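You operate a simulated robot arm through the tools that you are given. There is no shell and no other tool. Be economical: measure what you need, move in short steps, check, and stop when the job is done.

Carry out the task below with a simulated robot arm. There is one attempt and no reset: what you move stays moved.

JOB
Put the teal adapter on the tester end of the near bench away on the top of the low table. Then fetch the grey block and set it on top of the black module on the tester end of the near bench. Then open the lower blue drawer. The order counts. Set down upright: teal adapter.
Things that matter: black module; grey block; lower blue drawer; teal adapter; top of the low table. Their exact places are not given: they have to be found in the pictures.

It is judged by the outcome, as a careful person would: the job done as asked, and still so three seconds after it is handed in. It fails if anything else is knocked over, pushed out of place, dropped, spilled or broken.

ROBOT AND FRAMES
A 7-joint arm with a two-finger parallel gripper on a trunk, on a base that drives. Base frame: it is fixed to the floor where the robot stands at the start and does not move with it; the origin is under the middle of the robot, x ahead of it, y to its left, z up. Units: m, rad, N and s.
With the tool pointing down near the work surface it reaches from about 0.34 to 0.76 m from the robot's upright axis, wherever it stands. Its first joint turns from -2.007 to 2.007 rad. Places, roughly: grey block (2x6x5 cm) [-1.2, -1, 0.7]; lower blue drawer [2.8, -2.9, 0.4]; top of the low table [0.9, -5.4, 0.5]. Payload 3.91 kg.
Tool frame: the origin (TCP) lies between the finger pads and is the grasp point; the fingertips stand 0.03 m ahead of it; z points along the fingers, y is the line along which they close. The gripper opens to 0.11 m. The fingers are 0.02 m wide and 0.01 m thick; the gripper's body (0.048 by 0.112 m) begins 0.055 m behind the TCP.
Orientation is told as [roll, pitch, yaw] about the base's x, y, z axes, in that order, counted from this pose: with the fingers straight down and closing along the base's y, the tool's x points along the base's -x, its y along +y and its z along -z.

CONTROLS
- The arm moves only by the tool move_arm. Its argument "increments" is a list of rows, each a list of 7 numbers: the shift along the tool's x, y, z in m, then the turn, a rotation vector about the tool's x, y, z in rad, then the closure, from 0 (fully open) to 1 (shut). In form: [[dx, dy, dz, ax, ay, az, grip], ...]. A call has 1 to 20 rows; each row shifts and turns the commanded pose from where the row before left it, along the tool's axes as they then stand. Each row takes 0.2 s and may step no farther than 0.05 m and 0.15 rad from the row before; otherwise, or with a gripper value out of range, the whole call is refused. Where a pose cannot be reached the arm comes as near as it can. A force on the tool above 40 N (or 10 N above the force at the start of the call, whichever is more), or a blocked arm, ends the call early, and 0.2 s more pass. Each finger travels about 0.108 m/s and halts on what it meets, pressing with about 42 N; the grip force reading is that of the motor and also rises with nothing between the fingers. The clock runs only during rows and for 0.2 s after the last one: add rows that do not move to give the fingers time. It gives the time, the measured TCP pose, the force on the tool (base axes), the opening and the grip force at its end, in the units of the frame above (readings bear some noise), with the torque about the TCP (base axes, N m) and any sound that the robot's microphone picked up.
- Cameras (640 x 400 px; columns grow to the right, rows downward): "scene" is now at [0.0128, 0.1475, 1.5254]; the picture's right is [-0.07, -1.00, 0.00], its down [-0.80, 0.05, -0.59] and it looks along [0.59, -0.04, -0.80] (base axes); focal length 280 px, centre (320, 200). "wrist" rides on the gripper at [0.072, 0.017, -0.103] in the tool frame; the picture's right is [-0.23, 0.97, 0.00], its down [-0.76, -0.18, -0.62] and it looks along [-0.61, -0.14, 0.78] (tool axes); focal length 222 px, centre (320, 200).
- snapshot(camera): a new picture of that camera. It takes no simulated time.
- move_column(by): slides the trunk up (or, below 0, down) by that many m; the arm and the scene camera ride with it, the base frame stays. It gives what a move gives, with no picture.
- steer(legs): drives the robot by 1 to 6 legs, each [ahead, turn to the left] in m and rad, along the robot's own axes; the way and the turn of a leg run together, so that a leg with both is an arc; at most 1.5 m and 3.142 rad a leg. The arm and the cameras ride along, it lands a little off, and it stops where it bumps. It gives what a move gives.
- pan_tilt(pan, tilt): turns the head with the scene camera to pan (to the left, within 2.705 rad either way) and tilt (down, from -0.506 to 1.204), counted from straight ahead of the robot. It gives what a move gives.
- locate(camera, pixels): for up to 12 pixels [column, row] of the newest picture of that camera ("zoom" is the newest enlarged one), the place [x, y, z] in the base frame of the surface seen there, good to about 0.003 m. It takes no simulated time.
- inspect(camera, box): a new picture of the part [left, top, right, bottom] of that camera's present view, enlarged. It takes no simulated time.
- hand_in(): hands the job in; it is judged then, once.

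Work in short steps. Measure before you move; look again where a grasp or a placing could have gone wrong, and mend it. You have 110 turns and 98 pictures in all, those below and enlarged ones among them. Open the gripper and draw the arm clear of the work before you hand the job in, unless the task says otherwise; then end with one line.

The tools are called after "Emit:" as a command line: name --pt "numbers of a row" for each row, then --argument value for the rest, lists and objects as JSON in quotes. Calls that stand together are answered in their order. move_arm: Moves the arm, as the interface text tells. Its arguments: {"type":"object","properties":{"increments":{"type":"array"}},"required":["increments"]} The other tools are called the same way: move_column (by) slides the trunk up or down; steer (legs) drives the base; pan_tilt (pan, tilt) turns the head that bears the scene camera; snapshot (camera) takes a picture; locate (camera, pixels) gives the place of the surface under pixels of a picture; inspect (camera, box) takes an enlarged picture of a part of a camera's view; hand_in () hands the job in.

At the start:

```text
clock: 0.0
tool_pos: [0.5249, 0.1393, 0.9815]
orientation: [-0.001, 0.0, 0.008]
ft_force: [1.0, -1.2, 0.6]
torque: [0.01, -0.02, 0.0]
gripper_width: 0.11
finger_force: 0.0
trunk travel left (down, up): [-0.65, 0.34]
robot x, y, heading: [0.0027, 0.0006, -0.0]
head pan, tilt: [-0.066, 0.935]
```

scene: 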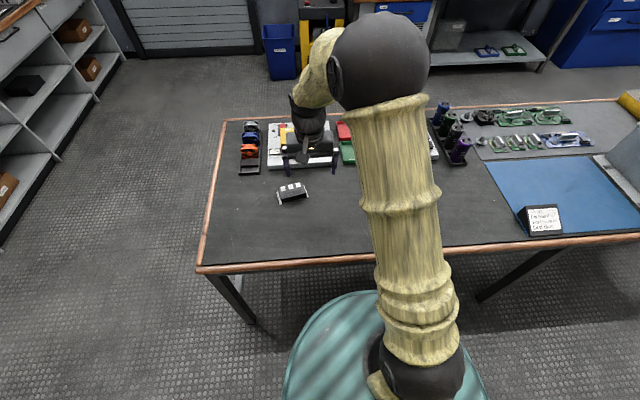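
wrist: 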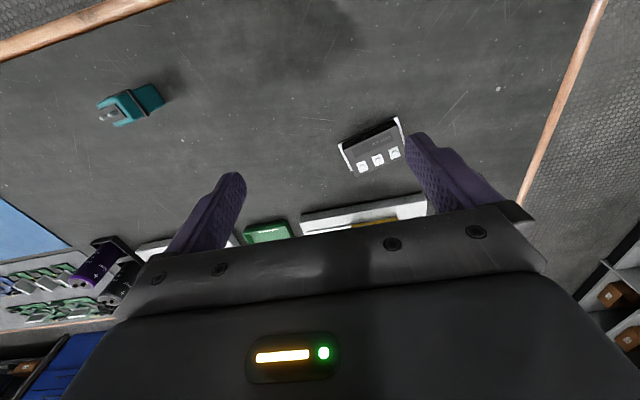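

The wrist picture shows the teal adapter at about (130,103) and the black module at (372,150). I measure both and enlarge them.

Emit:
locate --camera "wrist" --pixels '[[150, 93], [122, 108], [107, 106], [160, 102], [112, 125], [372, 140], [345, 150], [400, 120], [360, 170], [395, 155], [200, 100]]'

Emit:
inspect --camera "wrist" --box '[80, 60, 200, 140]'

Emit:
inspect --camera "wrist" --box '[310, 90, 430, 200]'

```text
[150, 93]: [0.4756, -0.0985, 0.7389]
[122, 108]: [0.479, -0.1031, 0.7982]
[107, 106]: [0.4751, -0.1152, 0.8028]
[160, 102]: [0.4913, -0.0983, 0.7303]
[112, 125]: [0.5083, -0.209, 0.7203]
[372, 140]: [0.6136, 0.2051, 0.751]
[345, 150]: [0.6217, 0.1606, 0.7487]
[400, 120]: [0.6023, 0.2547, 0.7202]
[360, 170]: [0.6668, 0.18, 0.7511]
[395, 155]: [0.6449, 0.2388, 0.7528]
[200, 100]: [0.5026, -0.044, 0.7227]
```

```text
5.00 times, centred on (140, 100) of wrist
```

zoom: 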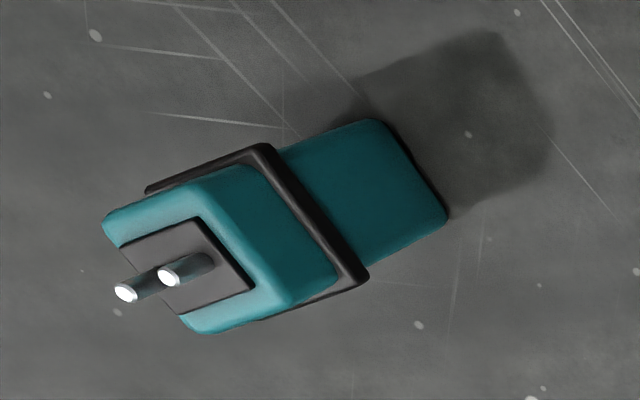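

```text
3.64 times, centred on (370, 145) of wrist
```

zoom: 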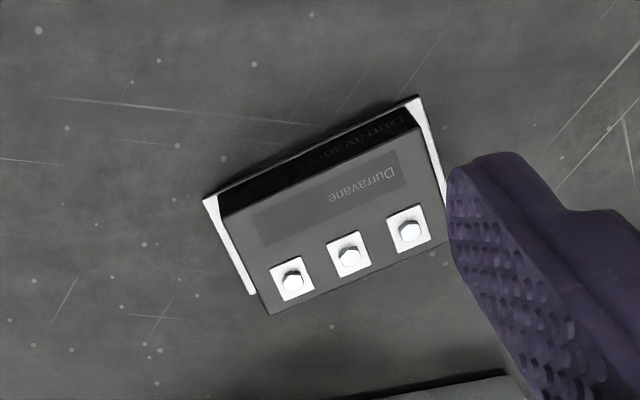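

The adapter stands prongs up with a dark collar at mid height. I move the arm over towards it to get a better look.

Emit:
move_arm --pt "0 -0.048 0 0 0 0 0" --pt "0 -0.048 0 0 0 0 0" --pt "0 -0.048 0 0 0 0 0" --pt "0 -0.048 0 0 0 0 0" --pt "0 -0.048 0 0 0 0 0"

Emit:
snapshot --camera "wrist"

Emit:
snapshot --camera "scene"

```text
clock: 1.2
tool_pos: [0.5274, -0.1016, 0.9816]
orientation: [0.0, 0.0, 0.011]
ft_force: [0.3, 0.4, 0.9]
torque: [0.02, 0.01, 0.04]
gripper_width: 0.11
finger_force: 0.1
trunk travel left (down, up): [-0.65, 0.34]
robot x, y, heading: [-0.0025, -0.0004, 0.0]
head pan, tilt: [-0.066, 0.935]
```

```text
93 pictures are left
```

wrist: 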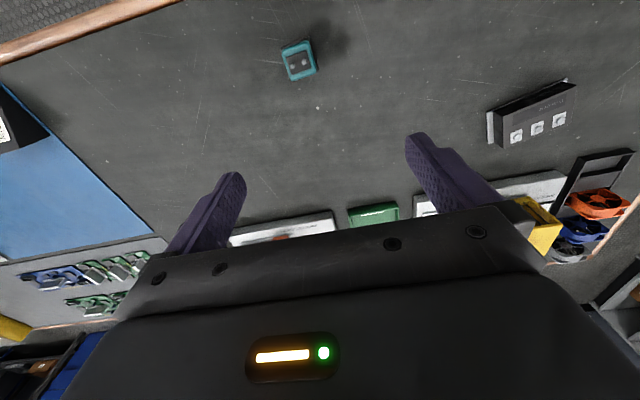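

```text
92 pictures are left
```

scene: 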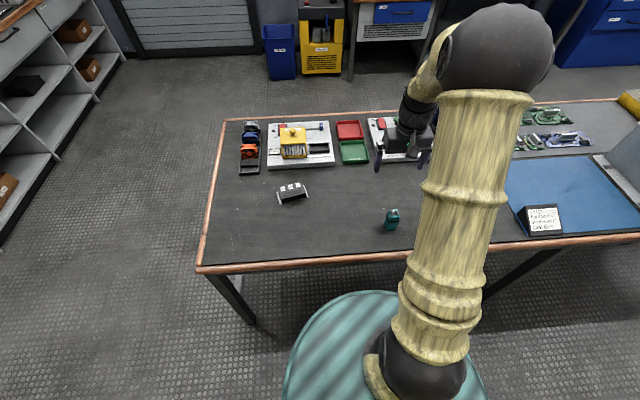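

The adapter is at wrist (300,60) seen from nearly above, and scene (391,218). I enlarge it to measure corners and its angle.

Emit:
inspect --camera "wrist" --box '[260, 30, 340, 90]'

Emit:
locate --camera "wrist" --pixels '[[298, 60], [284, 49], [311, 43], [314, 72], [292, 79], [330, 60]]'

Emit:
inspect --camera "scene" --box '[360, 195, 424, 240]'

```text
6.67 times, centred on (300, 60) of wrist
```

zoom: 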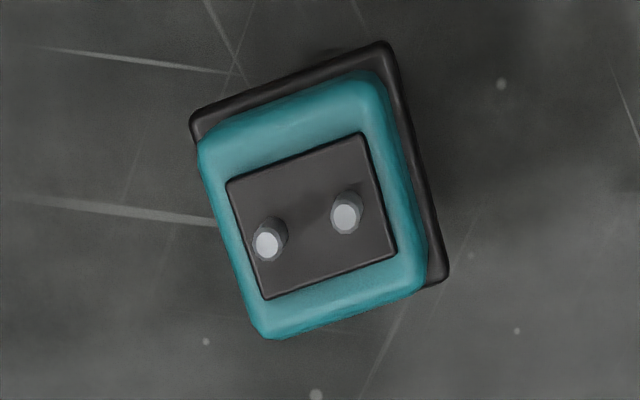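

```text
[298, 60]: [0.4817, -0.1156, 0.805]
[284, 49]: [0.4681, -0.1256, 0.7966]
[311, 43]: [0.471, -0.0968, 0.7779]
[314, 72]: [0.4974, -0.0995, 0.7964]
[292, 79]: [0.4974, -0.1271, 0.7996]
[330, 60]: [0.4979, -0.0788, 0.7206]
```

```text
8.89 times, centred on (392, 218) of scene
```

zoom: 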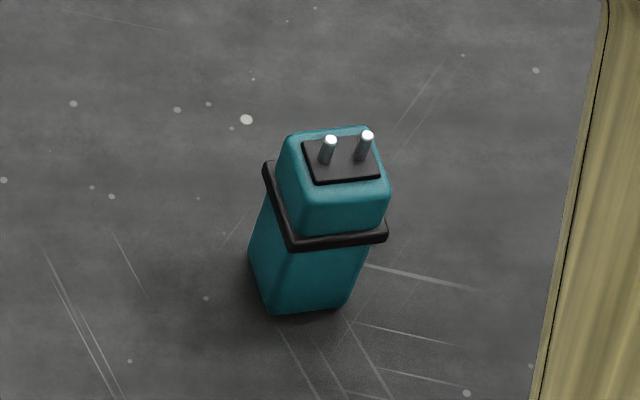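

I measure the collar height and top edges on the enlarged scene picture.

Emit:
locate --camera "zoom" --pixels '[[340, 240], [340, 225], [330, 190], [290, 160], [282, 180], [375, 235], [310, 295], [380, 190], [300, 142], [365, 130], [345, 165], [268, 170]]'

```text
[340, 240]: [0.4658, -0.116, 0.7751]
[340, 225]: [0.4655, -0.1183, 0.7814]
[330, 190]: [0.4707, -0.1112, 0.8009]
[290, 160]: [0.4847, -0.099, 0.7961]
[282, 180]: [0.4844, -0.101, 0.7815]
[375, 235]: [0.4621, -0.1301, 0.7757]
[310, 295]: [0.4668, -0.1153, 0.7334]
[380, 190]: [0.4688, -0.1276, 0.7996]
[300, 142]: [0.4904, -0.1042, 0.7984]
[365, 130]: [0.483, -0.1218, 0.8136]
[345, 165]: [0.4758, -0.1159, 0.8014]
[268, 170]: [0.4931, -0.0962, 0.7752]
```

The collar spans z≈0.772–0.779 and the upper block (2.9 cm) z 0.779–0.802, centre ≈(0.483,-0.1135), yaw ≈0.055. I move above it, to z 0.87, and look.

Emit:
move_arm --pt "0.0444 -0.0114 0 0 0 -0.045 0" --pt "0 0 0.04 0 0 0 0" --pt "0 0 0.04 0 0 0 0" --pt "0 0 0.03 0 0 0 0" --pt "0 0 0 0 0 0 0"

Emit:
snapshot --camera "wrist"

```text
clock: 2.4
tool_pos: [0.4823, -0.1131, 0.8707]
orientation: [0.0, 0.001, 0.053]
ft_force: [-0.1, -0.4, 0.3]
torque: [-0.02, 0.0, 0.01]
gripper_width: 0.1099
finger_force: 0.0
trunk travel left (down, up): [-0.65, 0.34]
robot x, y, heading: [-0.0032, -0.0018, 0.0]
head pan, tilt: [-0.066, 0.935]
```

```text
89 pictures are left
```

wrist: 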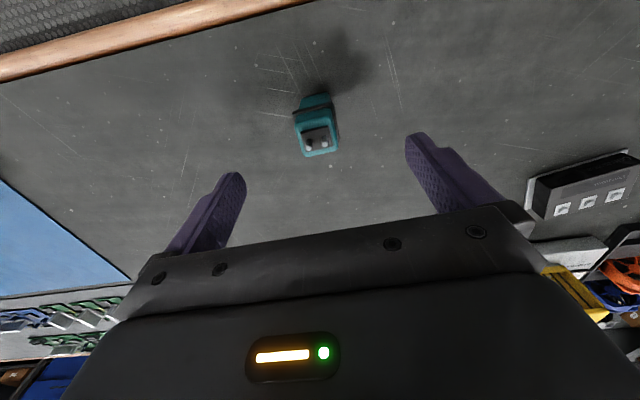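

The adapter sits centred between the fingers. I go down so that the tips end just above the collar, then close.

Emit:
move_arm --pt "0 0 0.03 0 0 0 0" --pt "0 0 0.029 0 0 0 0" --pt "0 0 0 0 0 0 0" --pt "0 0 0 0 0 0 0.6" --pt "0 0 0 0 0 0 1" --pt "0 0 0 0 0 0 1" --pt "0 0 0 0 0 0 1"

Emit:
snapshot --camera "wrist"

```text
clock: 4.0
tool_pos: [0.4829, -0.112, 0.8129]
orientation: [0.0, -0.001, 0.054]
ft_force: [-0.3, -0.9, 0.0]
torque: [-0.05, -0.01, 0.02]
gripper_width: 0.0308
finger_force: 42.3
trunk travel left (down, up): [-0.65, 0.34]
robot x, y, heading: [0.0007, 0.0023, 0.002]
head pan, tilt: [-0.066, 0.935]
```

```text
88 pictures are left
```

wrist: 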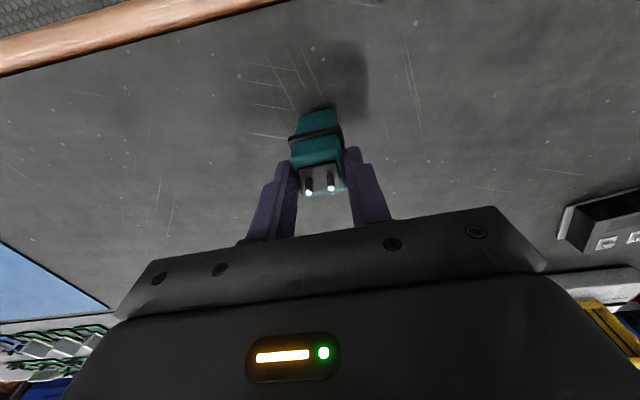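

Gripped at 0.031 width. I lift 0.16 m and look around with the head to the right for the low table.

Emit:
move_arm --pt "0 0 -0.02 0 0 0 1" --pt "0 0 -0.04 0 0 0 1" --pt "0 0 -0.05 0 0 0 1" --pt "0 0 -0.05 0 0 0 1" --pt "0 0 0 0 0 0 1"

Emit:
pan_tilt --pan -1.4 --tilt 0.35

Emit:
snapshot --camera "scene"

Emit:
snapshot --camera "wrist"

```text
clock: 5.2
tool_pos: [0.485, -0.1108, 0.973]
orientation: [0.0, -0.001, 0.055]
ft_force: [-0.2, 0.6, -0.2]
torque: [-0.01, 0.0, 0.01]
gripper_width: 0.031
finger_force: 42.0
trunk travel left (down, up): [-0.65, 0.34]
robot x, y, heading: [0.0013, -0.0012, 0.002]
head pan, tilt: [-0.066, 0.935]
```

```text
clock: 6.7
tool_pos: [0.4836, -0.1116, 0.9743]
orientation: [0.0, 0.0, 0.055]
ft_force: [-0.6, 0.3, -1.5]
torque: [-0.01, 0.01, 0.0]
gripper_width: 0.0311
finger_force: 42.3
trunk travel left (down, up): [-0.65, 0.34]
robot x, y, heading: [-0.0004, 0.0001, 0.001]
head pan, tilt: [-1.4, 0.351]
```

```text
87 pictures are left
```

scene: 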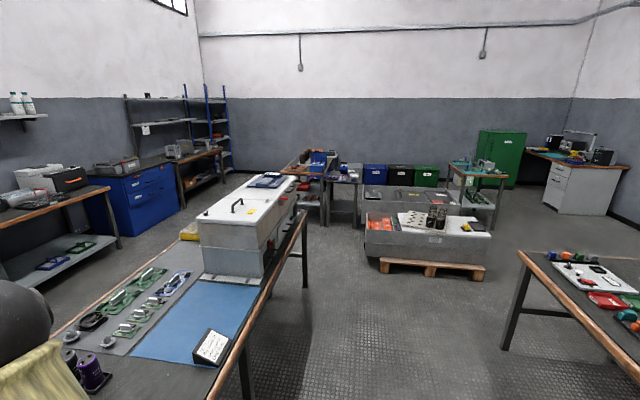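

```text
86 pictures are left
```

wrist: 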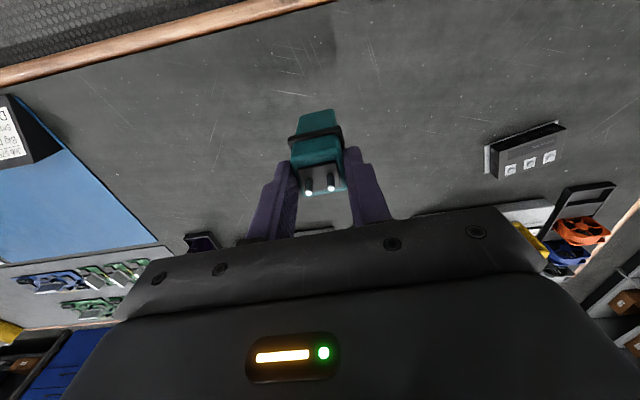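

The near bench reaches to the right with a conveyor-like box; further away at (415,198) is a low surface and at (345,175) another. I measure several spots.

Emit:
locate --camera "scene" --pixels '[[415, 198], [450, 200], [375, 190], [342, 178], [478, 172], [428, 215], [385, 255], [480, 272], [303, 215], [240, 350], [505, 345], [520, 255]]'

Emit:
inspect --camera "scene" --box '[280, 120, 540, 290]'

```text
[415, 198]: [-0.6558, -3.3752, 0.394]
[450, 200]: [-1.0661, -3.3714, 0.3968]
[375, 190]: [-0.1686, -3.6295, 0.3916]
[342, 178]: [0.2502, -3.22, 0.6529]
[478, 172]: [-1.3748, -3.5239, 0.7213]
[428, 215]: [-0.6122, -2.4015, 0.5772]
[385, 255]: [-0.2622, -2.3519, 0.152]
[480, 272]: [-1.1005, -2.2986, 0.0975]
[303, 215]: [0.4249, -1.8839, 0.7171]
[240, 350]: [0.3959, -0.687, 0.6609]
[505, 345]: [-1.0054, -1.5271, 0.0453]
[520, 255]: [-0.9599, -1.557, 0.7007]
```

```text
2.35 times, centred on (410, 205) of scene
```

zoom: 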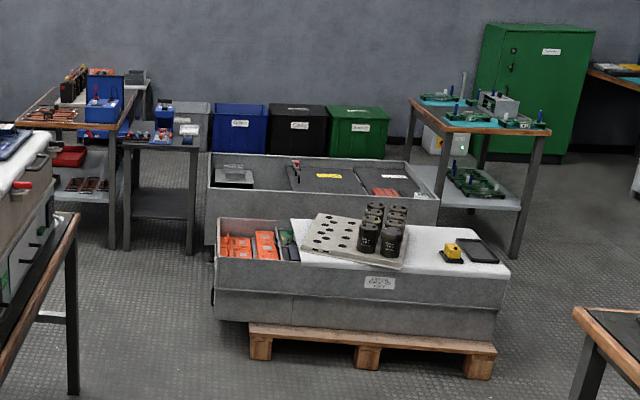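

I measure the left-back area, where the table near (0.9,-5.4) should be.

Emit:
locate --camera "zoom" --pixels '[[60, 110], [132, 85], [140, 78], [100, 72], [45, 125], [160, 145], [190, 108], [75, 95], [160, 210], [100, 225], [240, 110], [100, 110]]'

Emit:
inspect --camera "scene" --box '[250, 130, 370, 210]'

```text
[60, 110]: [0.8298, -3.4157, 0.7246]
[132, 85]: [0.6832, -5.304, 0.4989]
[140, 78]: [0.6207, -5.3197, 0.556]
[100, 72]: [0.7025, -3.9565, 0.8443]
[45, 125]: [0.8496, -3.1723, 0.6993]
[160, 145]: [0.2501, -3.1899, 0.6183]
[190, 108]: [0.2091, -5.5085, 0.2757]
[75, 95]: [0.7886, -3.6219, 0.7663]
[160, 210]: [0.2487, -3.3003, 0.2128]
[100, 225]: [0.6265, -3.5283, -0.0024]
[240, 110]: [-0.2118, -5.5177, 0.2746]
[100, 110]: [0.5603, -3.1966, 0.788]
```

```text
5.00 times, centred on (310, 170) of scene
```

zoom: 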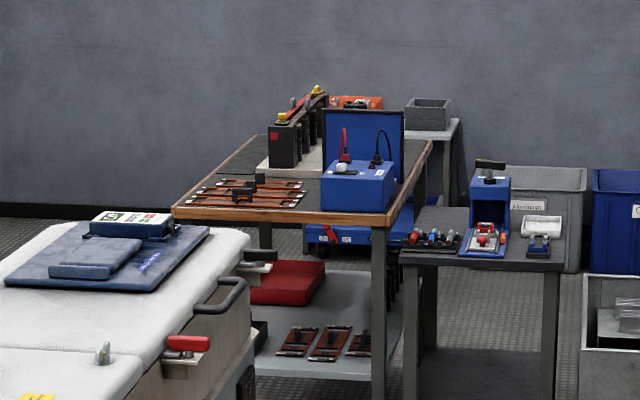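

The low table is at the back (≈(0.7,-5.3), z 0.5). I raise the trunk for a better view to plan the way, and look from higher up.

Emit:
move_column --by 0.33

Emit:
snapshot --camera "scene"

Emit:
pan_tilt --pan -0.6 --tilt 0.4

Emit:
snapshot --camera "scene"

Emit:
locate --camera "scene" --pixels '[[320, 200]]'

```text
clock: 9.9
tool_pos: [0.4833, -0.1113, 1.3018]
orientation: [0.0, -0.001, 0.055]
ft_force: [-0.5, -0.4, -0.8]
torque: [-0.04, 0.01, 0.0]
gripper_width: 0.0312
finger_force: 41.7
trunk travel left (down, up): [-0.98, 0.01]
robot x, y, heading: [-0.0035, 0.0032, -0.003]
head pan, tilt: [-1.4, 0.351]
```

```text
83 pictures are left
```

scene: 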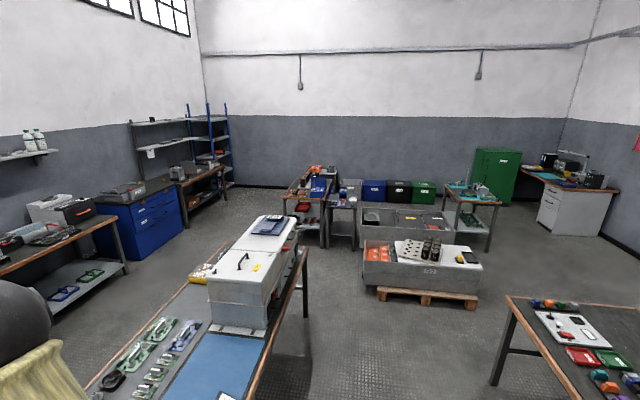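

```text
clock: 11.1
tool_pos: [0.4832, -0.1129, 1.3029]
orientation: [-0.001, 0.0, 0.056]
ft_force: [-0.4, 0.2, 0.1]
torque: [0.01, 0.0, -0.01]
gripper_width: 0.0312
finger_force: 42.1
trunk travel left (down, up): [-0.98, 0.01]
robot x, y, heading: [0.0, 0.0002, 0.002]
head pan, tilt: [-0.6, 0.4]
```

```text
82 pictures are left
```

scene: 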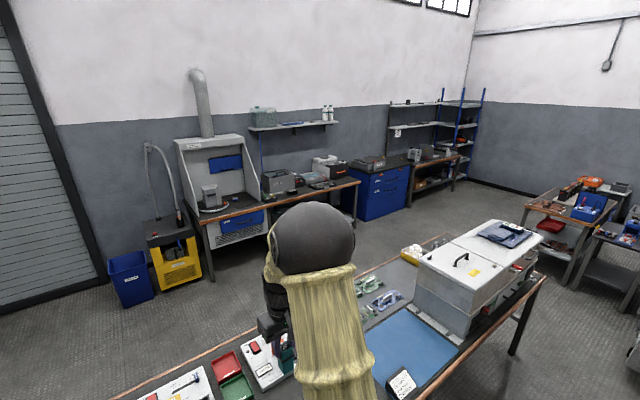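

```text
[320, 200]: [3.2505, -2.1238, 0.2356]
```

I need the base's footprint and the free space on both sides of the bench; I look down and then to the left.

Emit:
locate --camera "scene" --pixels '[[440, 238], [545, 280], [512, 355], [520, 225], [575, 290], [500, 310], [350, 250], [210, 278], [385, 218], [130, 300], [440, 205], [410, 200]]'

Emit:
pan_tilt --pan -0.4 --tilt 1.2

Emit:
snapshot --camera "scene"

Emit:
locate --camera "scene" --pixels '[[320, 300], [320, 350], [250, 350], [400, 350], [450, 390], [200, 390], [320, 250], [320, 280]]'

```text
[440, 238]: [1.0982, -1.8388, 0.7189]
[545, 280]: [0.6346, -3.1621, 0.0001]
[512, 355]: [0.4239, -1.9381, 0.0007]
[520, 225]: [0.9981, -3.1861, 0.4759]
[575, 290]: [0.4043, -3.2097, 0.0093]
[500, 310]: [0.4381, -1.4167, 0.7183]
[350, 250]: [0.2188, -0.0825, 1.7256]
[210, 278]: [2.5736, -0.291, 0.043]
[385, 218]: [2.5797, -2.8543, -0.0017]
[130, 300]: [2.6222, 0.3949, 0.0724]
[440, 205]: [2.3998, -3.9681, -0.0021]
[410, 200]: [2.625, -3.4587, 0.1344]
```

```text
clock: 12.2
tool_pos: [0.4831, -0.1122, 1.3017]
orientation: [0.001, 0.0, 0.055]
ft_force: [0.5, -0.1, -1.0]
torque: [0.01, 0.01, 0.0]
gripper_width: 0.0312
finger_force: 42.3
trunk travel left (down, up): [-0.98, 0.01]
robot x, y, heading: [0.0001, 0.0003, 0.001]
head pan, tilt: [-0.4, 1.201]
```

```text
81 pictures are left
```

scene: 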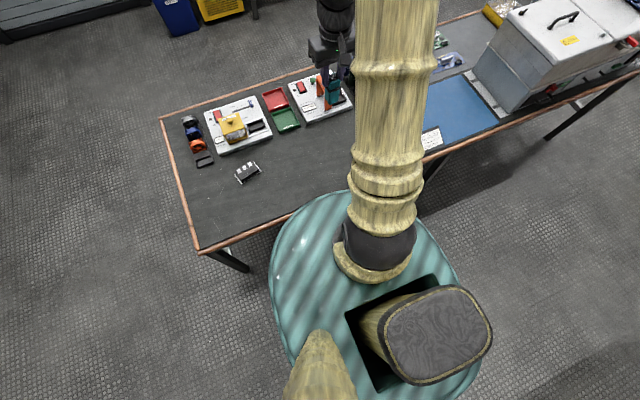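

```text
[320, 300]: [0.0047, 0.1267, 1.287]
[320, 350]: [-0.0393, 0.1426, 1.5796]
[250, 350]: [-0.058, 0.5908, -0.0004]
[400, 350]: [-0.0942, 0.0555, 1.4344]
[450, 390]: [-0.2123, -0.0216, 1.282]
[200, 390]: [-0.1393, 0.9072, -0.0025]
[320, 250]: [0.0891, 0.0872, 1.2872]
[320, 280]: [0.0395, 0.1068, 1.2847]
```

The disc is part of the trunk. I measure the bench's left end and look left for the shelf.

Emit:
locate --camera "scene" --pixels '[[162, 118], [200, 250], [240, 268], [272, 280], [465, 265], [470, 380], [620, 75], [630, 40], [500, 10], [300, 220], [247, 170], [230, 130]]'

Emit:
pan_tilt --pan 0.7 --tilt 0.7

Emit:
snapshot --camera "scene"

Emit:
pan_tilt --pan -2.2 --tilt 0.6

Emit:
snapshot --camera "scene"

```text
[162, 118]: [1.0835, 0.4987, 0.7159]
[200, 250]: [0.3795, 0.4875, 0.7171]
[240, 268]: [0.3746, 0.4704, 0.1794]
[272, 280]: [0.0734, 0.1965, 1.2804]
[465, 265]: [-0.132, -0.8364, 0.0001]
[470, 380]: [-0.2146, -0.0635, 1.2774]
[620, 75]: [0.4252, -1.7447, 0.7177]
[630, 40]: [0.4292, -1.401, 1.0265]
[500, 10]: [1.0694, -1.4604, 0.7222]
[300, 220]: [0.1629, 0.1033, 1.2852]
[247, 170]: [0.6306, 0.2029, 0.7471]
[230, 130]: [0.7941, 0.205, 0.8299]
```

```text
clock: 13.5
tool_pos: [0.4839, -0.1111, 1.3027]
orientation: [0.0, 0.0, 0.054]
ft_force: [0.3, -0.4, -1.7]
torque: [-0.02, 0.03, -0.01]
gripper_width: 0.0312
finger_force: 42.3
trunk travel left (down, up): [-0.98, 0.01]
robot x, y, heading: [0.0052, -0.0029, -0.0]
head pan, tilt: [0.7, 0.7]
```

```text
80 pictures are left
```

scene: 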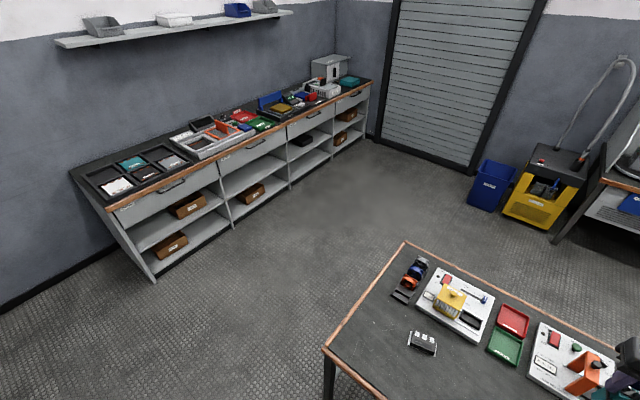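

```text
clock: 16.1
tool_pos: [0.484, -0.1105, 1.3028]
orientation: [0.001, 0.0, 0.052]
ft_force: [-0.4, -0.2, -1.4]
torque: [-0.03, -0.02, -0.02]
gripper_width: 0.0312
finger_force: 42.4
trunk travel left (down, up): [-0.98, 0.01]
robot x, y, heading: [0.0007, -0.0009, -0.003]
head pan, tilt: [-2.201, 0.6]
```

```text
79 pictures are left
```

scene: 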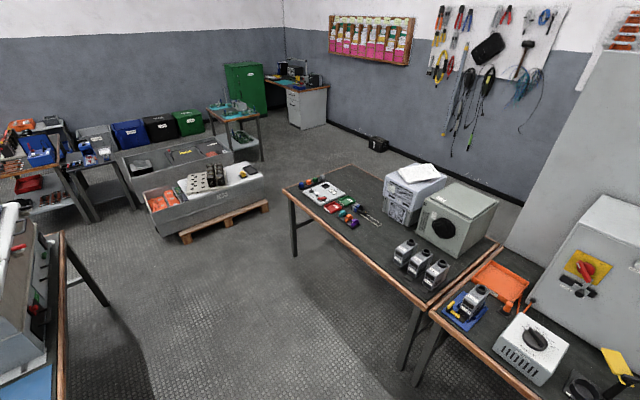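

The left aisle (bench end y≈0.5, shelf front y≈1.9) is wide; the far aisle is x 1.1–2.57. I drive that way round with the adapter held high.

Emit:
steer --legs '[[-0.15, 0], [0, 1.571], [1.2, 0], [0, -1.571], [1.0, 0], [0.95, 0]]'

Emit:
pan_tilt --pan -1.57 --tilt 0.4

Emit:
snapshot --camera "scene"

```text
clock: 40.0
tool_pos: [2.2844, 1.0933, 1.3022]
orientation: [0.0, 0.001, 0.061]
ft_force: [0.5, -0.5, -1.4]
torque: [0.0, 0.03, 0.0]
gripper_width: 0.0309
finger_force: 41.9
trunk travel left (down, up): [-0.98, 0.01]
robot x, y, heading: [1.8065, 1.2024, 0.009]
head pan, tilt: [-2.201, 0.6]
```

```text
clock: 41.0
tool_pos: [2.285, 1.0944, 1.3005]
orientation: [-0.002, 0.001, 0.061]
ft_force: [-0.2, 0.5, -0.7]
torque: [-0.01, 0.0, 0.0]
gripper_width: 0.0308
finger_force: 41.7
trunk travel left (down, up): [-0.98, 0.01]
robot x, y, heading: [1.8001, 1.2009, 0.006]
head pan, tilt: [-1.571, 0.4]
```

```text
78 pictures are left
```

scene: 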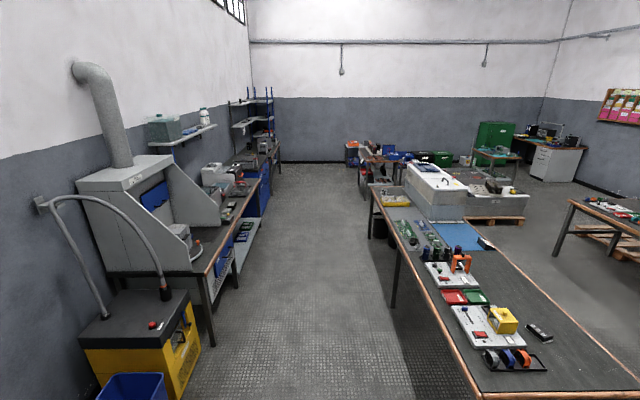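

The far aisle is clear. I turn right and drive down it to about y=-3.4.

Emit:
steer --legs '[[0, -1.577], [1.5, 0], [1.5, 0], [1.5, 0]]'

Emit:
pan_tilt --pan -0.4 --tilt 0.6

Emit:
snapshot --camera "scene"

```text
clock: 66.4
tool_pos: [1.6132, -3.773, 1.3021]
orientation: [0.0, 0.0, -1.542]
ft_force: [-1.3, 0.0, -0.8]
torque: [0.02, 0.0, 0.03]
gripper_width: 0.0311
finger_force: 42.3
trunk travel left (down, up): [-0.98, 0.01]
robot x, y, heading: [1.7361, -3.2935, -1.594]
head pan, tilt: [-1.571, 0.4]
```

```text
clock: 67.8
tool_pos: [1.6147, -3.7743, 1.3028]
orientation: [-0.001, 0.0, -1.544]
ft_force: [-0.4, -0.3, -0.8]
torque: [-0.01, 0.0, 0.04]
gripper_width: 0.031
finger_force: 42.1
trunk travel left (down, up): [-0.98, 0.01]
robot x, y, heading: [1.7362, -3.2907, -1.599]
head pan, tilt: [-0.4, 0.6]
```

```text
77 pictures are left
```

scene: 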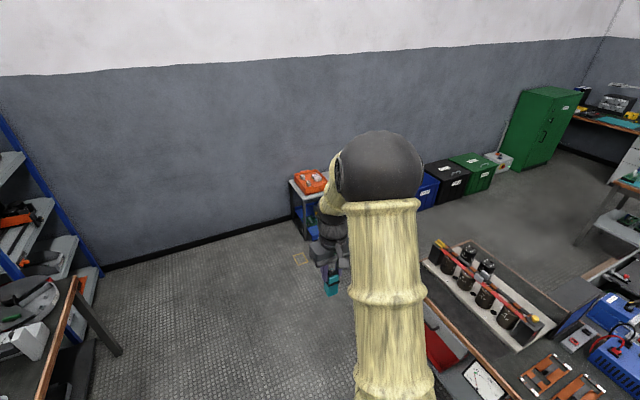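

The low table appears at (308,190), partly hidden by the arm. I measure it and drive closer with the arm turned aside by the robot's heading.

Emit:
locate --camera "scene" --pixels '[[292, 184], [308, 205], [328, 176], [300, 260], [309, 238], [290, 215], [440, 265], [428, 240], [420, 190], [250, 225]]'

Emit:
inspect --camera "scene" --box '[260, 150, 360, 250]'

```text
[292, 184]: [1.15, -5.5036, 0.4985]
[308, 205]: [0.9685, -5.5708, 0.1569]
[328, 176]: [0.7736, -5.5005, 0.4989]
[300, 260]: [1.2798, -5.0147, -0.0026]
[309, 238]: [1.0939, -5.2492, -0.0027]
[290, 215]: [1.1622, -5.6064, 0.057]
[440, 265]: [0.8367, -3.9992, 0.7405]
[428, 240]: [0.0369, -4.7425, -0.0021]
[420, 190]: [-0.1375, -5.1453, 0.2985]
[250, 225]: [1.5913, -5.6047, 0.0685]
```

```text
4.00 times, centred on (310, 200) of scene
```

zoom: 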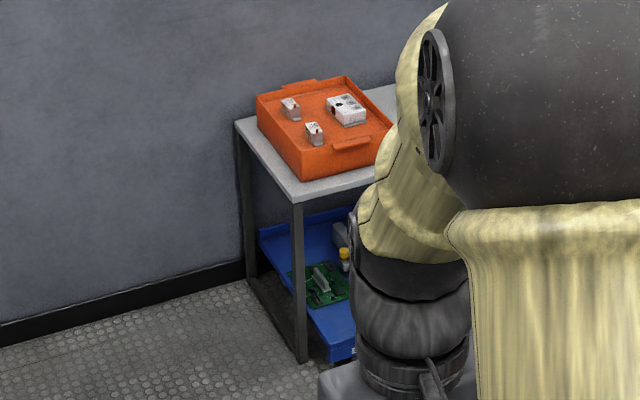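

The low table spans about x 0.6–1.15, y −5.2…−5.6, with an orange tray on its east half. I drive to y≈-4.6 and turn right to look at it from nearer.

Emit:
steer --legs '[[1.3, 0], [0, -1.5]]'

Emit:
pan_tilt --pan 0.6 --tilt 0.75

Emit:
snapshot --camera "scene"

```text
clock: 77.9
tool_pos: [1.2225, -4.5152, 1.3024]
orientation: [0.002, 0.0, -3.02]
ft_force: [0.5, 0.9, 0.5]
torque: [-0.01, 0.02, 0.0]
gripper_width: 0.0312
finger_force: 41.4
trunk travel left (down, up): [-0.98, 0.01]
robot x, y, heading: [1.7147, -4.5984, -3.073]
head pan, tilt: [-0.4, 0.6]
```

```text
clock: 79.2
tool_pos: [1.223, -4.5157, 1.3013]
orientation: [-0.001, 0.0, -3.018]
ft_force: [-0.4, -1.0, -0.4]
torque: [-0.01, -0.03, -0.02]
gripper_width: 0.0309
finger_force: 42.0
trunk travel left (down, up): [-0.98, 0.01]
robot x, y, heading: [1.7152, -4.5935, -3.072]
head pan, tilt: [0.6, 0.75]
```

```text
75 pictures are left
```

scene: 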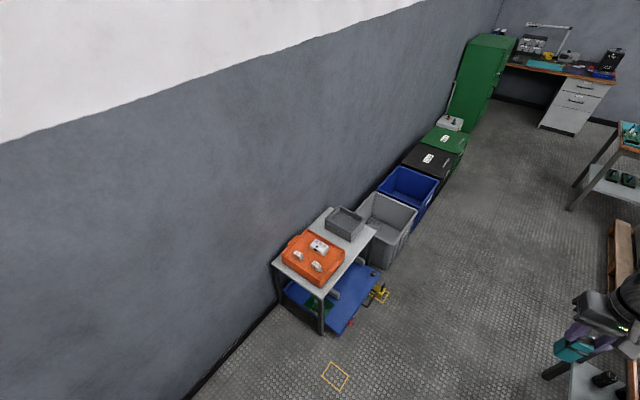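

Now the low table's top is fully in sight: orange tray at (315,255), grey box at (345,223). I enlarge it and measure the free parts.

Emit:
inspect --camera "scene" --box '[260, 195, 420, 345]'

Emit:
locate --camera "scene" --pixels '[[274, 262], [322, 296], [376, 230], [329, 208], [340, 287], [285, 240], [350, 267], [364, 243], [325, 220], [383, 298], [352, 322], [335, 375]]'

```text
2.67 times, centred on (340, 270) of scene
```

zoom: 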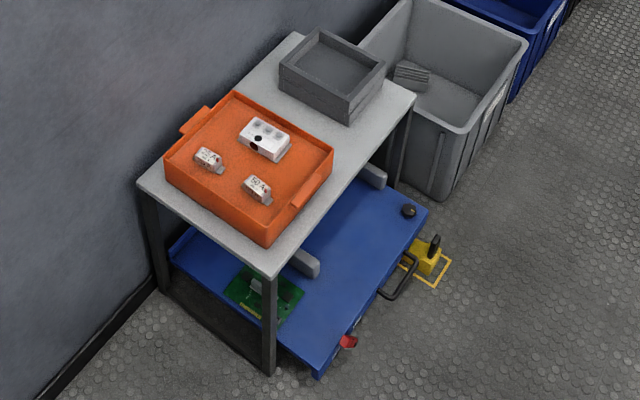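

```text
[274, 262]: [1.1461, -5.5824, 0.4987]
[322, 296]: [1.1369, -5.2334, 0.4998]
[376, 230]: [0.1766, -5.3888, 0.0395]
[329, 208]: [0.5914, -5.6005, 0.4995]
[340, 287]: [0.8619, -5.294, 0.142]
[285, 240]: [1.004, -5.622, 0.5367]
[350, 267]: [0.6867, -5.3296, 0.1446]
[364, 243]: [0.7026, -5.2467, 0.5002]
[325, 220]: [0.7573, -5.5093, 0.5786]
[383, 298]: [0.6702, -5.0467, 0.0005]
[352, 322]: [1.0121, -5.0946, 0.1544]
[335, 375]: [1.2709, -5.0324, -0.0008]
```

I measure the free strip between the tray and the grey box on the zoom picture.

Emit:
locate --camera "zoom" --pixels '[[345, 165], [335, 150], [372, 120], [300, 210], [385, 105], [268, 240], [349, 125], [413, 97], [330, 190], [275, 90], [240, 75], [355, 145]]'

```text
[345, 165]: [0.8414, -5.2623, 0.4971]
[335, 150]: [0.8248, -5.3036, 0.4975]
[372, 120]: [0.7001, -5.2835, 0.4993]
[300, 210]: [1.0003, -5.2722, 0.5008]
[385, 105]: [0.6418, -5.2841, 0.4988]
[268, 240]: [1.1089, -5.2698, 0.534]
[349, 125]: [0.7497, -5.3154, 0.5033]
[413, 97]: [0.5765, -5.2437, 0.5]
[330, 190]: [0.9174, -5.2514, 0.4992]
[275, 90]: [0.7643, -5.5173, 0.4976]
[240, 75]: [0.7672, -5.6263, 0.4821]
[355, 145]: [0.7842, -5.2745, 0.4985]
```

The gap between tray and box is about x 0.76–0.85 with free front strip; target ≈(0.80,-5.285). I drive to about (1.27,-4.74), facing the spot, clear of the blue cart.

Emit:
steer --legs '[[0, 0.248], [0.468, 0], [0, 0.54]]'

Emit:
pan_tilt --pan 0.15 --tilt 0.95

Emit:
snapshot --camera "scene"

Emit:
snapshot --camera "wrist"

```text
clock: 84.4
tool_pos: [0.8678, -5.0316, 1.3019]
orientation: [0.0, -0.002, -2.235]
ft_force: [1.3, -0.6, -1.6]
torque: [-0.02, -0.04, 0.0]
gripper_width: 0.0311
finger_force: 42.0
trunk travel left (down, up): [-0.98, 0.01]
robot x, y, heading: [1.27, -4.7428, -2.289]
head pan, tilt: [0.6, 0.75]
```

```text
clock: 85.3
tool_pos: [0.8671, -5.0302, 1.3035]
orientation: [0.0, 0.001, -2.236]
ft_force: [-0.3, 0.4, -1.4]
torque: [0.03, 0.0, 0.03]
gripper_width: 0.0313
finger_force: 42.0
trunk travel left (down, up): [-0.98, 0.01]
robot x, y, heading: [1.2699, -4.7392, -2.285]
head pan, tilt: [0.15, 0.949]
```

```text
73 pictures are left
```

scene: 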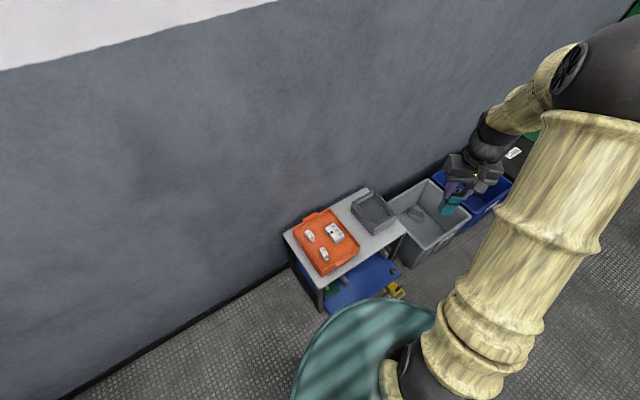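

```text
72 pictures are left
```

wrist: 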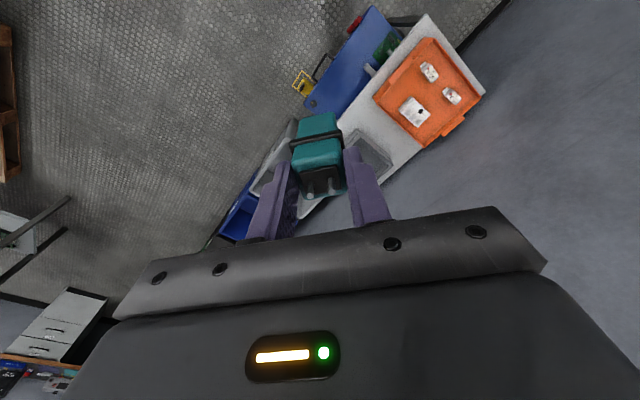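

I enlarge the table in the scene view and measure the tray's west edge, box's east edge and front edge.

Emit:
inspect --camera "scene" --box '[300, 185, 412, 285]'

Emit:
locate --camera "zoom" --pixels '[[340, 250], [340, 150], [330, 110], [360, 200], [400, 150], [300, 180], [320, 200], [370, 170], [350, 230], [420, 190], [280, 130], [310, 140]]'

```text
4.00 times, centred on (356, 235) of scene
```

zoom: 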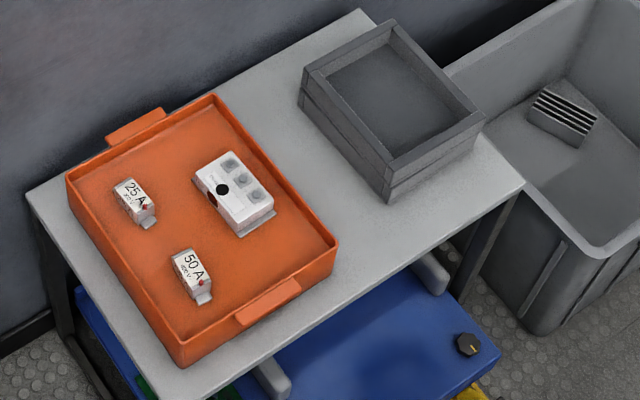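

```text
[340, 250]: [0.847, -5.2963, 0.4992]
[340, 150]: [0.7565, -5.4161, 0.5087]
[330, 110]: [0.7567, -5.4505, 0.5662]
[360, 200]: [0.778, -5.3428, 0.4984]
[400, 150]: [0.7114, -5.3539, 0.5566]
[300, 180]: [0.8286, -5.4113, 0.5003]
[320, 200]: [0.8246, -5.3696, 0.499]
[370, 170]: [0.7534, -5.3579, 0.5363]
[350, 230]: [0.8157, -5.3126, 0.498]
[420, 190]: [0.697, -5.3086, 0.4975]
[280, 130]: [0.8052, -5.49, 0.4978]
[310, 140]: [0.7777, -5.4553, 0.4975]
```

The gap runs from x≈0.758 (box) to 0.855 (tray); I aim for (0.808,-5.295). I move above it first, then check.

Emit:
move_arm --pt "-0.0408 0.0196 0 0 0 0 1" --pt "-0.0408 0.0196 0 0 0 0 1" --pt "-0.0408 0.0196 0 0 0 0 1" --pt "-0.0408 0.0196 0 0 0 0 1" --pt "-0.0408 0.0196 0 0 0 0 1" --pt "-0.0408 0.0196 0 0 0 0 1" --pt "0 0 0 0 0 0 1"

Emit:
move_column --by -0.5

Emit:
snapshot --camera "wrist"

Emit:
snapshot --camera "scene"

```text
clock: 86.9
tool_pos: [0.8085, -5.2932, 1.3021]
orientation: [0.0, -0.001, -2.236]
ft_force: [-0.4, 0.0, -1.2]
torque: [-0.02, 0.0, 0.02]
gripper_width: 0.0311
finger_force: 41.6
trunk travel left (down, up): [-0.98, 0.01]
robot x, y, heading: [1.2675, -4.7379, -2.286]
head pan, tilt: [0.15, 0.949]
```

```text
refused: -0.5 is not a number from -0.4 to 0.4
```

```text
70 pictures are left
```

wrist: 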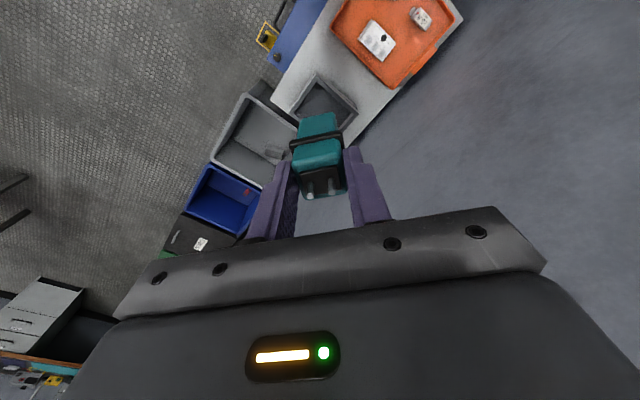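

```text
69 pictures are left
```

scene: 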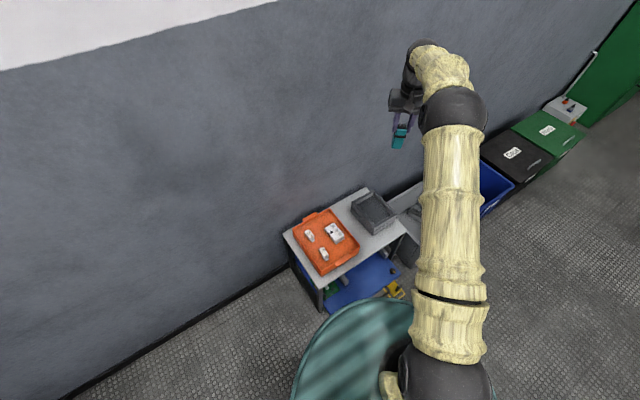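

Target column position reached. I lower the trunk in two steps (max 0.4 each), stopping 8 cm short to check.

Emit:
move_column --by -0.4

Emit:
move_column --by -0.24

Emit:
snapshot --camera "wrist"

Emit:
snapshot --camera "scene"

```text
clock: 90.7
tool_pos: [0.8077, -5.2952, 0.9012]
orientation: [0.0, -0.002, -2.234]
ft_force: [-0.1, -0.3, -1.0]
torque: [-0.02, -0.02, 0.03]
gripper_width: 0.031
finger_force: 42.2
trunk travel left (down, up): [-0.58, 0.41]
robot x, y, heading: [1.2674, -4.7431, -2.29]
head pan, tilt: [0.15, 0.949]
```

```text
clock: 93.2
tool_pos: [0.808, -5.2942, 0.6613]
orientation: [0.0, -0.001, -2.236]
ft_force: [0.4, 0.0, -1.7]
torque: [-0.02, -0.02, 0.02]
gripper_width: 0.0311
finger_force: 41.8
trunk travel left (down, up): [-0.34, 0.65]
robot x, y, heading: [1.2701, -4.7379, -2.292]
head pan, tilt: [0.15, 0.949]
```

```text
68 pictures are left
```

wrist: 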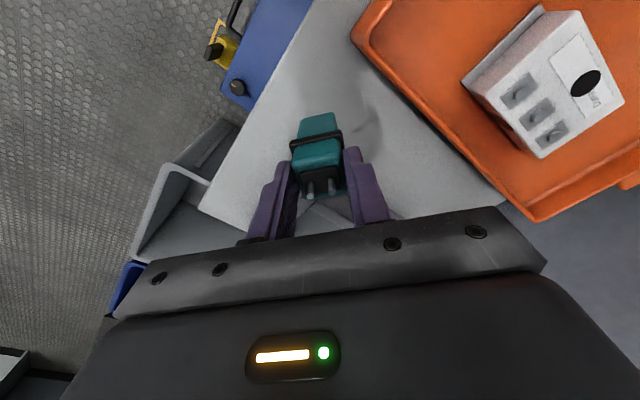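

```text
67 pictures are left
```

scene: 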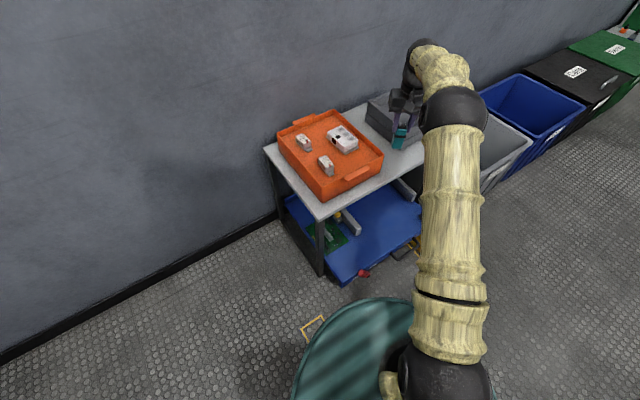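

The adapter hangs over the free gap. I lower to 3 mm above contact and then gently on.

Emit:
move_arm --pt "0 0 0.035 0 0 0 1" --pt "0 0 0.025 0 0 0 1" --pt "0 0 0.006 0 0 0 1" --pt "0 0 0 0 0 0 1"

Emit:
move_arm --pt "0 0 0.0015 0 0 0 1" --pt "0 0 0.0015 0 0 0 1" --pt "0 0 0 0 0 0 1"

Emit:
snapshot --camera "wrist"

```text
clock: 94.2
tool_pos: [0.8077, -5.2946, 0.596]
orientation: [0.0, 0.0, -2.238]
ft_force: [0.1, -0.2, -0.5]
torque: [0.01, -0.01, -0.01]
gripper_width: 0.0311
finger_force: 41.8
trunk travel left (down, up): [-0.34, 0.65]
robot x, y, heading: [1.2685, -4.7379, -2.287]
head pan, tilt: [0.15, 0.949]
```

```text
clock: 95.0
tool_pos: [0.809, -5.2936, 0.5942]
orientation: [0.0, 0.001, -2.234]
ft_force: [0.5, -0.8, 1.8]
torque: [-0.07, -0.01, 0.02]
gripper_width: 0.0311
finger_force: 41.5
trunk travel left (down, up): [-0.34, 0.65]
robot x, y, heading: [1.2668, -4.7414, -2.284]
head pan, tilt: [0.15, 0.949]
```

```text
66 pictures are left
```

wrist: 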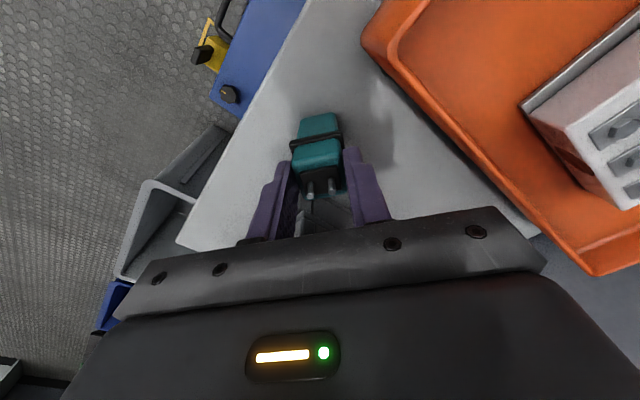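

A slight upward force (1.8 N) has begun; I go down 1 mm steps until contact is clear.

Emit:
move_arm --pt "0 0 0.001 0 0 0 1" --pt "0 0 0 0 0 0 1"

Emit:
move_arm --pt "0 0 0.001 0 0 0 1" --pt "0 0 0 0 0 0 1"

```text
clock: 95.6
tool_pos: [0.8089, -5.2941, 0.5923]
orientation: [0.001, -0.001, -2.237]
ft_force: [0.0, -0.8, 7.4]
torque: [-0.06, -0.03, 0.0]
gripper_width: 0.0311
finger_force: 42.0
trunk travel left (down, up): [-0.34, 0.65]
robot x, y, heading: [1.2686, -4.7409, -2.285]
head pan, tilt: [0.15, 0.949]
```

```text
clock: 96.2
tool_pos: [0.8084, -5.295, 0.593]
orientation: [0.001, -0.004, -2.233]
ft_force: [-0.1, -0.3, 15.9]
torque: [0.05, -0.1, 0.03]
gripper_width: 0.0311
finger_force: 41.8
trunk travel left (down, up): [-0.34, 0.65]
robot x, y, heading: [1.2726, -4.7381, -2.286]
head pan, tilt: [0.15, 0.949]
```

Firm contact (16 N). I ease 1.5 mm back, open slightly to 0.06, and rise.

Emit:
move_arm --pt "0 0 -0.0015 0 0 0 1" --pt "0 0 0 0 0 0 0.7" --pt "0 0 0 0 0 0 0.5" --pt "0 0 0 0 0 0 0.45" --pt "0 0 0 0 0 0 0.45" --pt "0 0 -0.03 0 0 0 0.45" --pt "0 0 -0.04 0 0 0 0.45" --pt "0 0 -0.05 0 0 0 0.45" --pt "0 0 0 0 0 0 0.45"

Emit:
snapshot --camera "wrist"

```text
clock: 98.2
tool_pos: [0.8081, -5.2954, 0.7134]
orientation: [0.0, 0.002, -2.235]
ft_force: [-0.3, 0.5, 0.2]
torque: [-0.02, -0.03, 0.02]
gripper_width: 0.0606
finger_force: 0.1
trunk travel left (down, up): [-0.34, 0.65]
robot x, y, heading: [1.2698, -4.7398, -2.289]
head pan, tilt: [0.15, 0.949]
```

```text
65 pictures are left
```

wrist: 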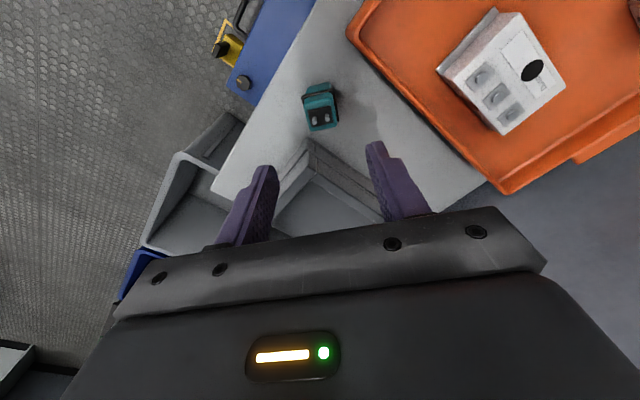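

The adapter stands upright on the table. I draw the arm back and raise it for travel.

Emit:
move_column --by 0.4

Emit:
move_arm --pt "0.0408 -0.0196 0 0 0 0 0.45" --pt "0.0408 -0.0196 0 0 0 0 0.45" --pt "0.0408 -0.0196 0 0 0 0 0.3" --pt "0.0408 -0.0196 0 0 0 0 0.1" --pt "0.0408 -0.0196 0 0 0 0 0" --pt "0.0408 -0.0196 0 0 0 0 0" --pt "0 0 0 0 0 0 0"

Emit:
inspect --camera "scene" --box '[280, 170, 440, 290]'

Emit:
steer --legs '[[0, -0.54], [-0.468, 0], [0, -1.887]]'

```text
clock: 102.0
tool_pos: [0.8074, -5.2951, 1.1129]
orientation: [0.0, 0.0, -2.236]
ft_force: [-1.1, -0.3, 0.1]
torque: [-0.02, 0.0, 0.01]
gripper_width: 0.0606
finger_force: 0.1
trunk travel left (down, up): [-0.74, 0.25]
robot x, y, heading: [1.2653, -4.7374, -2.289]
head pan, tilt: [0.15, 0.949]
```

```text
clock: 103.6
tool_pos: [0.8665, -5.0301, 1.1135]
orientation: [-0.001, 0.0, -2.235]
ft_force: [0.0, 0.4, -0.6]
torque: [0.02, 0.01, 0.0]
gripper_width: 0.1101
finger_force: 0.0
trunk travel left (down, up): [-0.74, 0.25]
robot x, y, heading: [1.2684, -4.7411, -2.291]
head pan, tilt: [0.15, 0.949]
```

```text
3.33 times, centred on (360, 230) of scene
```

zoom: 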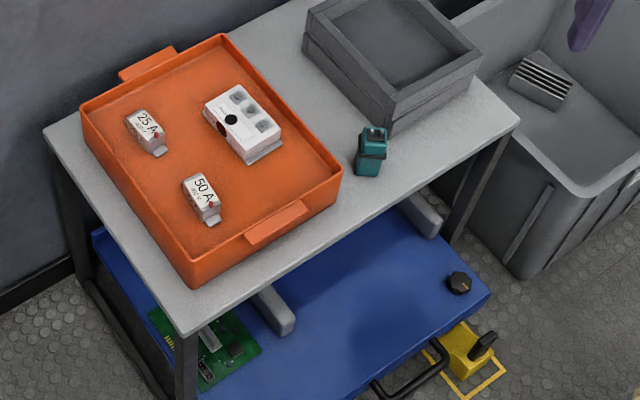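

```text
clock: 112.5
tool_pos: [1.8272, -4.1115, 1.1124]
orientation: [-0.001, -0.001, 1.623]
ft_force: [0.6, -0.8, -0.6]
torque: [0.0, -0.03, 0.0]
gripper_width: 0.1098
finger_force: 0.1
trunk travel left (down, up): [-0.74, 0.25]
robot x, y, heading: [1.7155, -4.5941, 1.572]
head pan, tilt: [0.15, 0.949]
```

The adapter is upright and free. I drive back north along the aisle and round the bench's left end.

Emit:
steer --legs '[[1.5, 0], [1.5, 0], [1.5, 0], [1.3, 0], [0, 1.57], [1.5, 0]]'

Emit:
pan_tilt --pan 0.6 --tilt 0.55

Emit:
snapshot --camera "scene"

```text
clock: 151.1
tool_pos: [-0.3978, 1.2392, 1.1125]
orientation: [0.0, 0.0, -3.037]
ft_force: [-0.5, 0.1, 0.9]
torque: [0.01, 0.03, -0.03]
gripper_width: 0.1098
finger_force: 0.0
trunk travel left (down, up): [-0.74, 0.25]
robot x, y, heading: [0.0898, 1.153, -3.092]
head pan, tilt: [0.15, 0.949]
```

```text
clock: 152.0
tool_pos: [-0.3981, 1.239, 1.1134]
orientation: [0.0, 0.0, -3.036]
ft_force: [0.1, 0.5, -0.3]
torque: [0.0, -0.02, 0.01]
gripper_width: 0.1098
finger_force: 0.1
trunk travel left (down, up): [-0.74, 0.25]
robot x, y, heading: [0.0893, 1.1559, -3.088]
head pan, tilt: [0.6, 0.55]
```

```text
63 pictures are left
```

scene: 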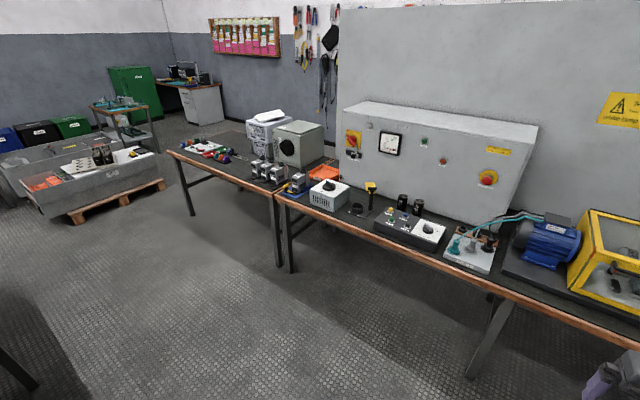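

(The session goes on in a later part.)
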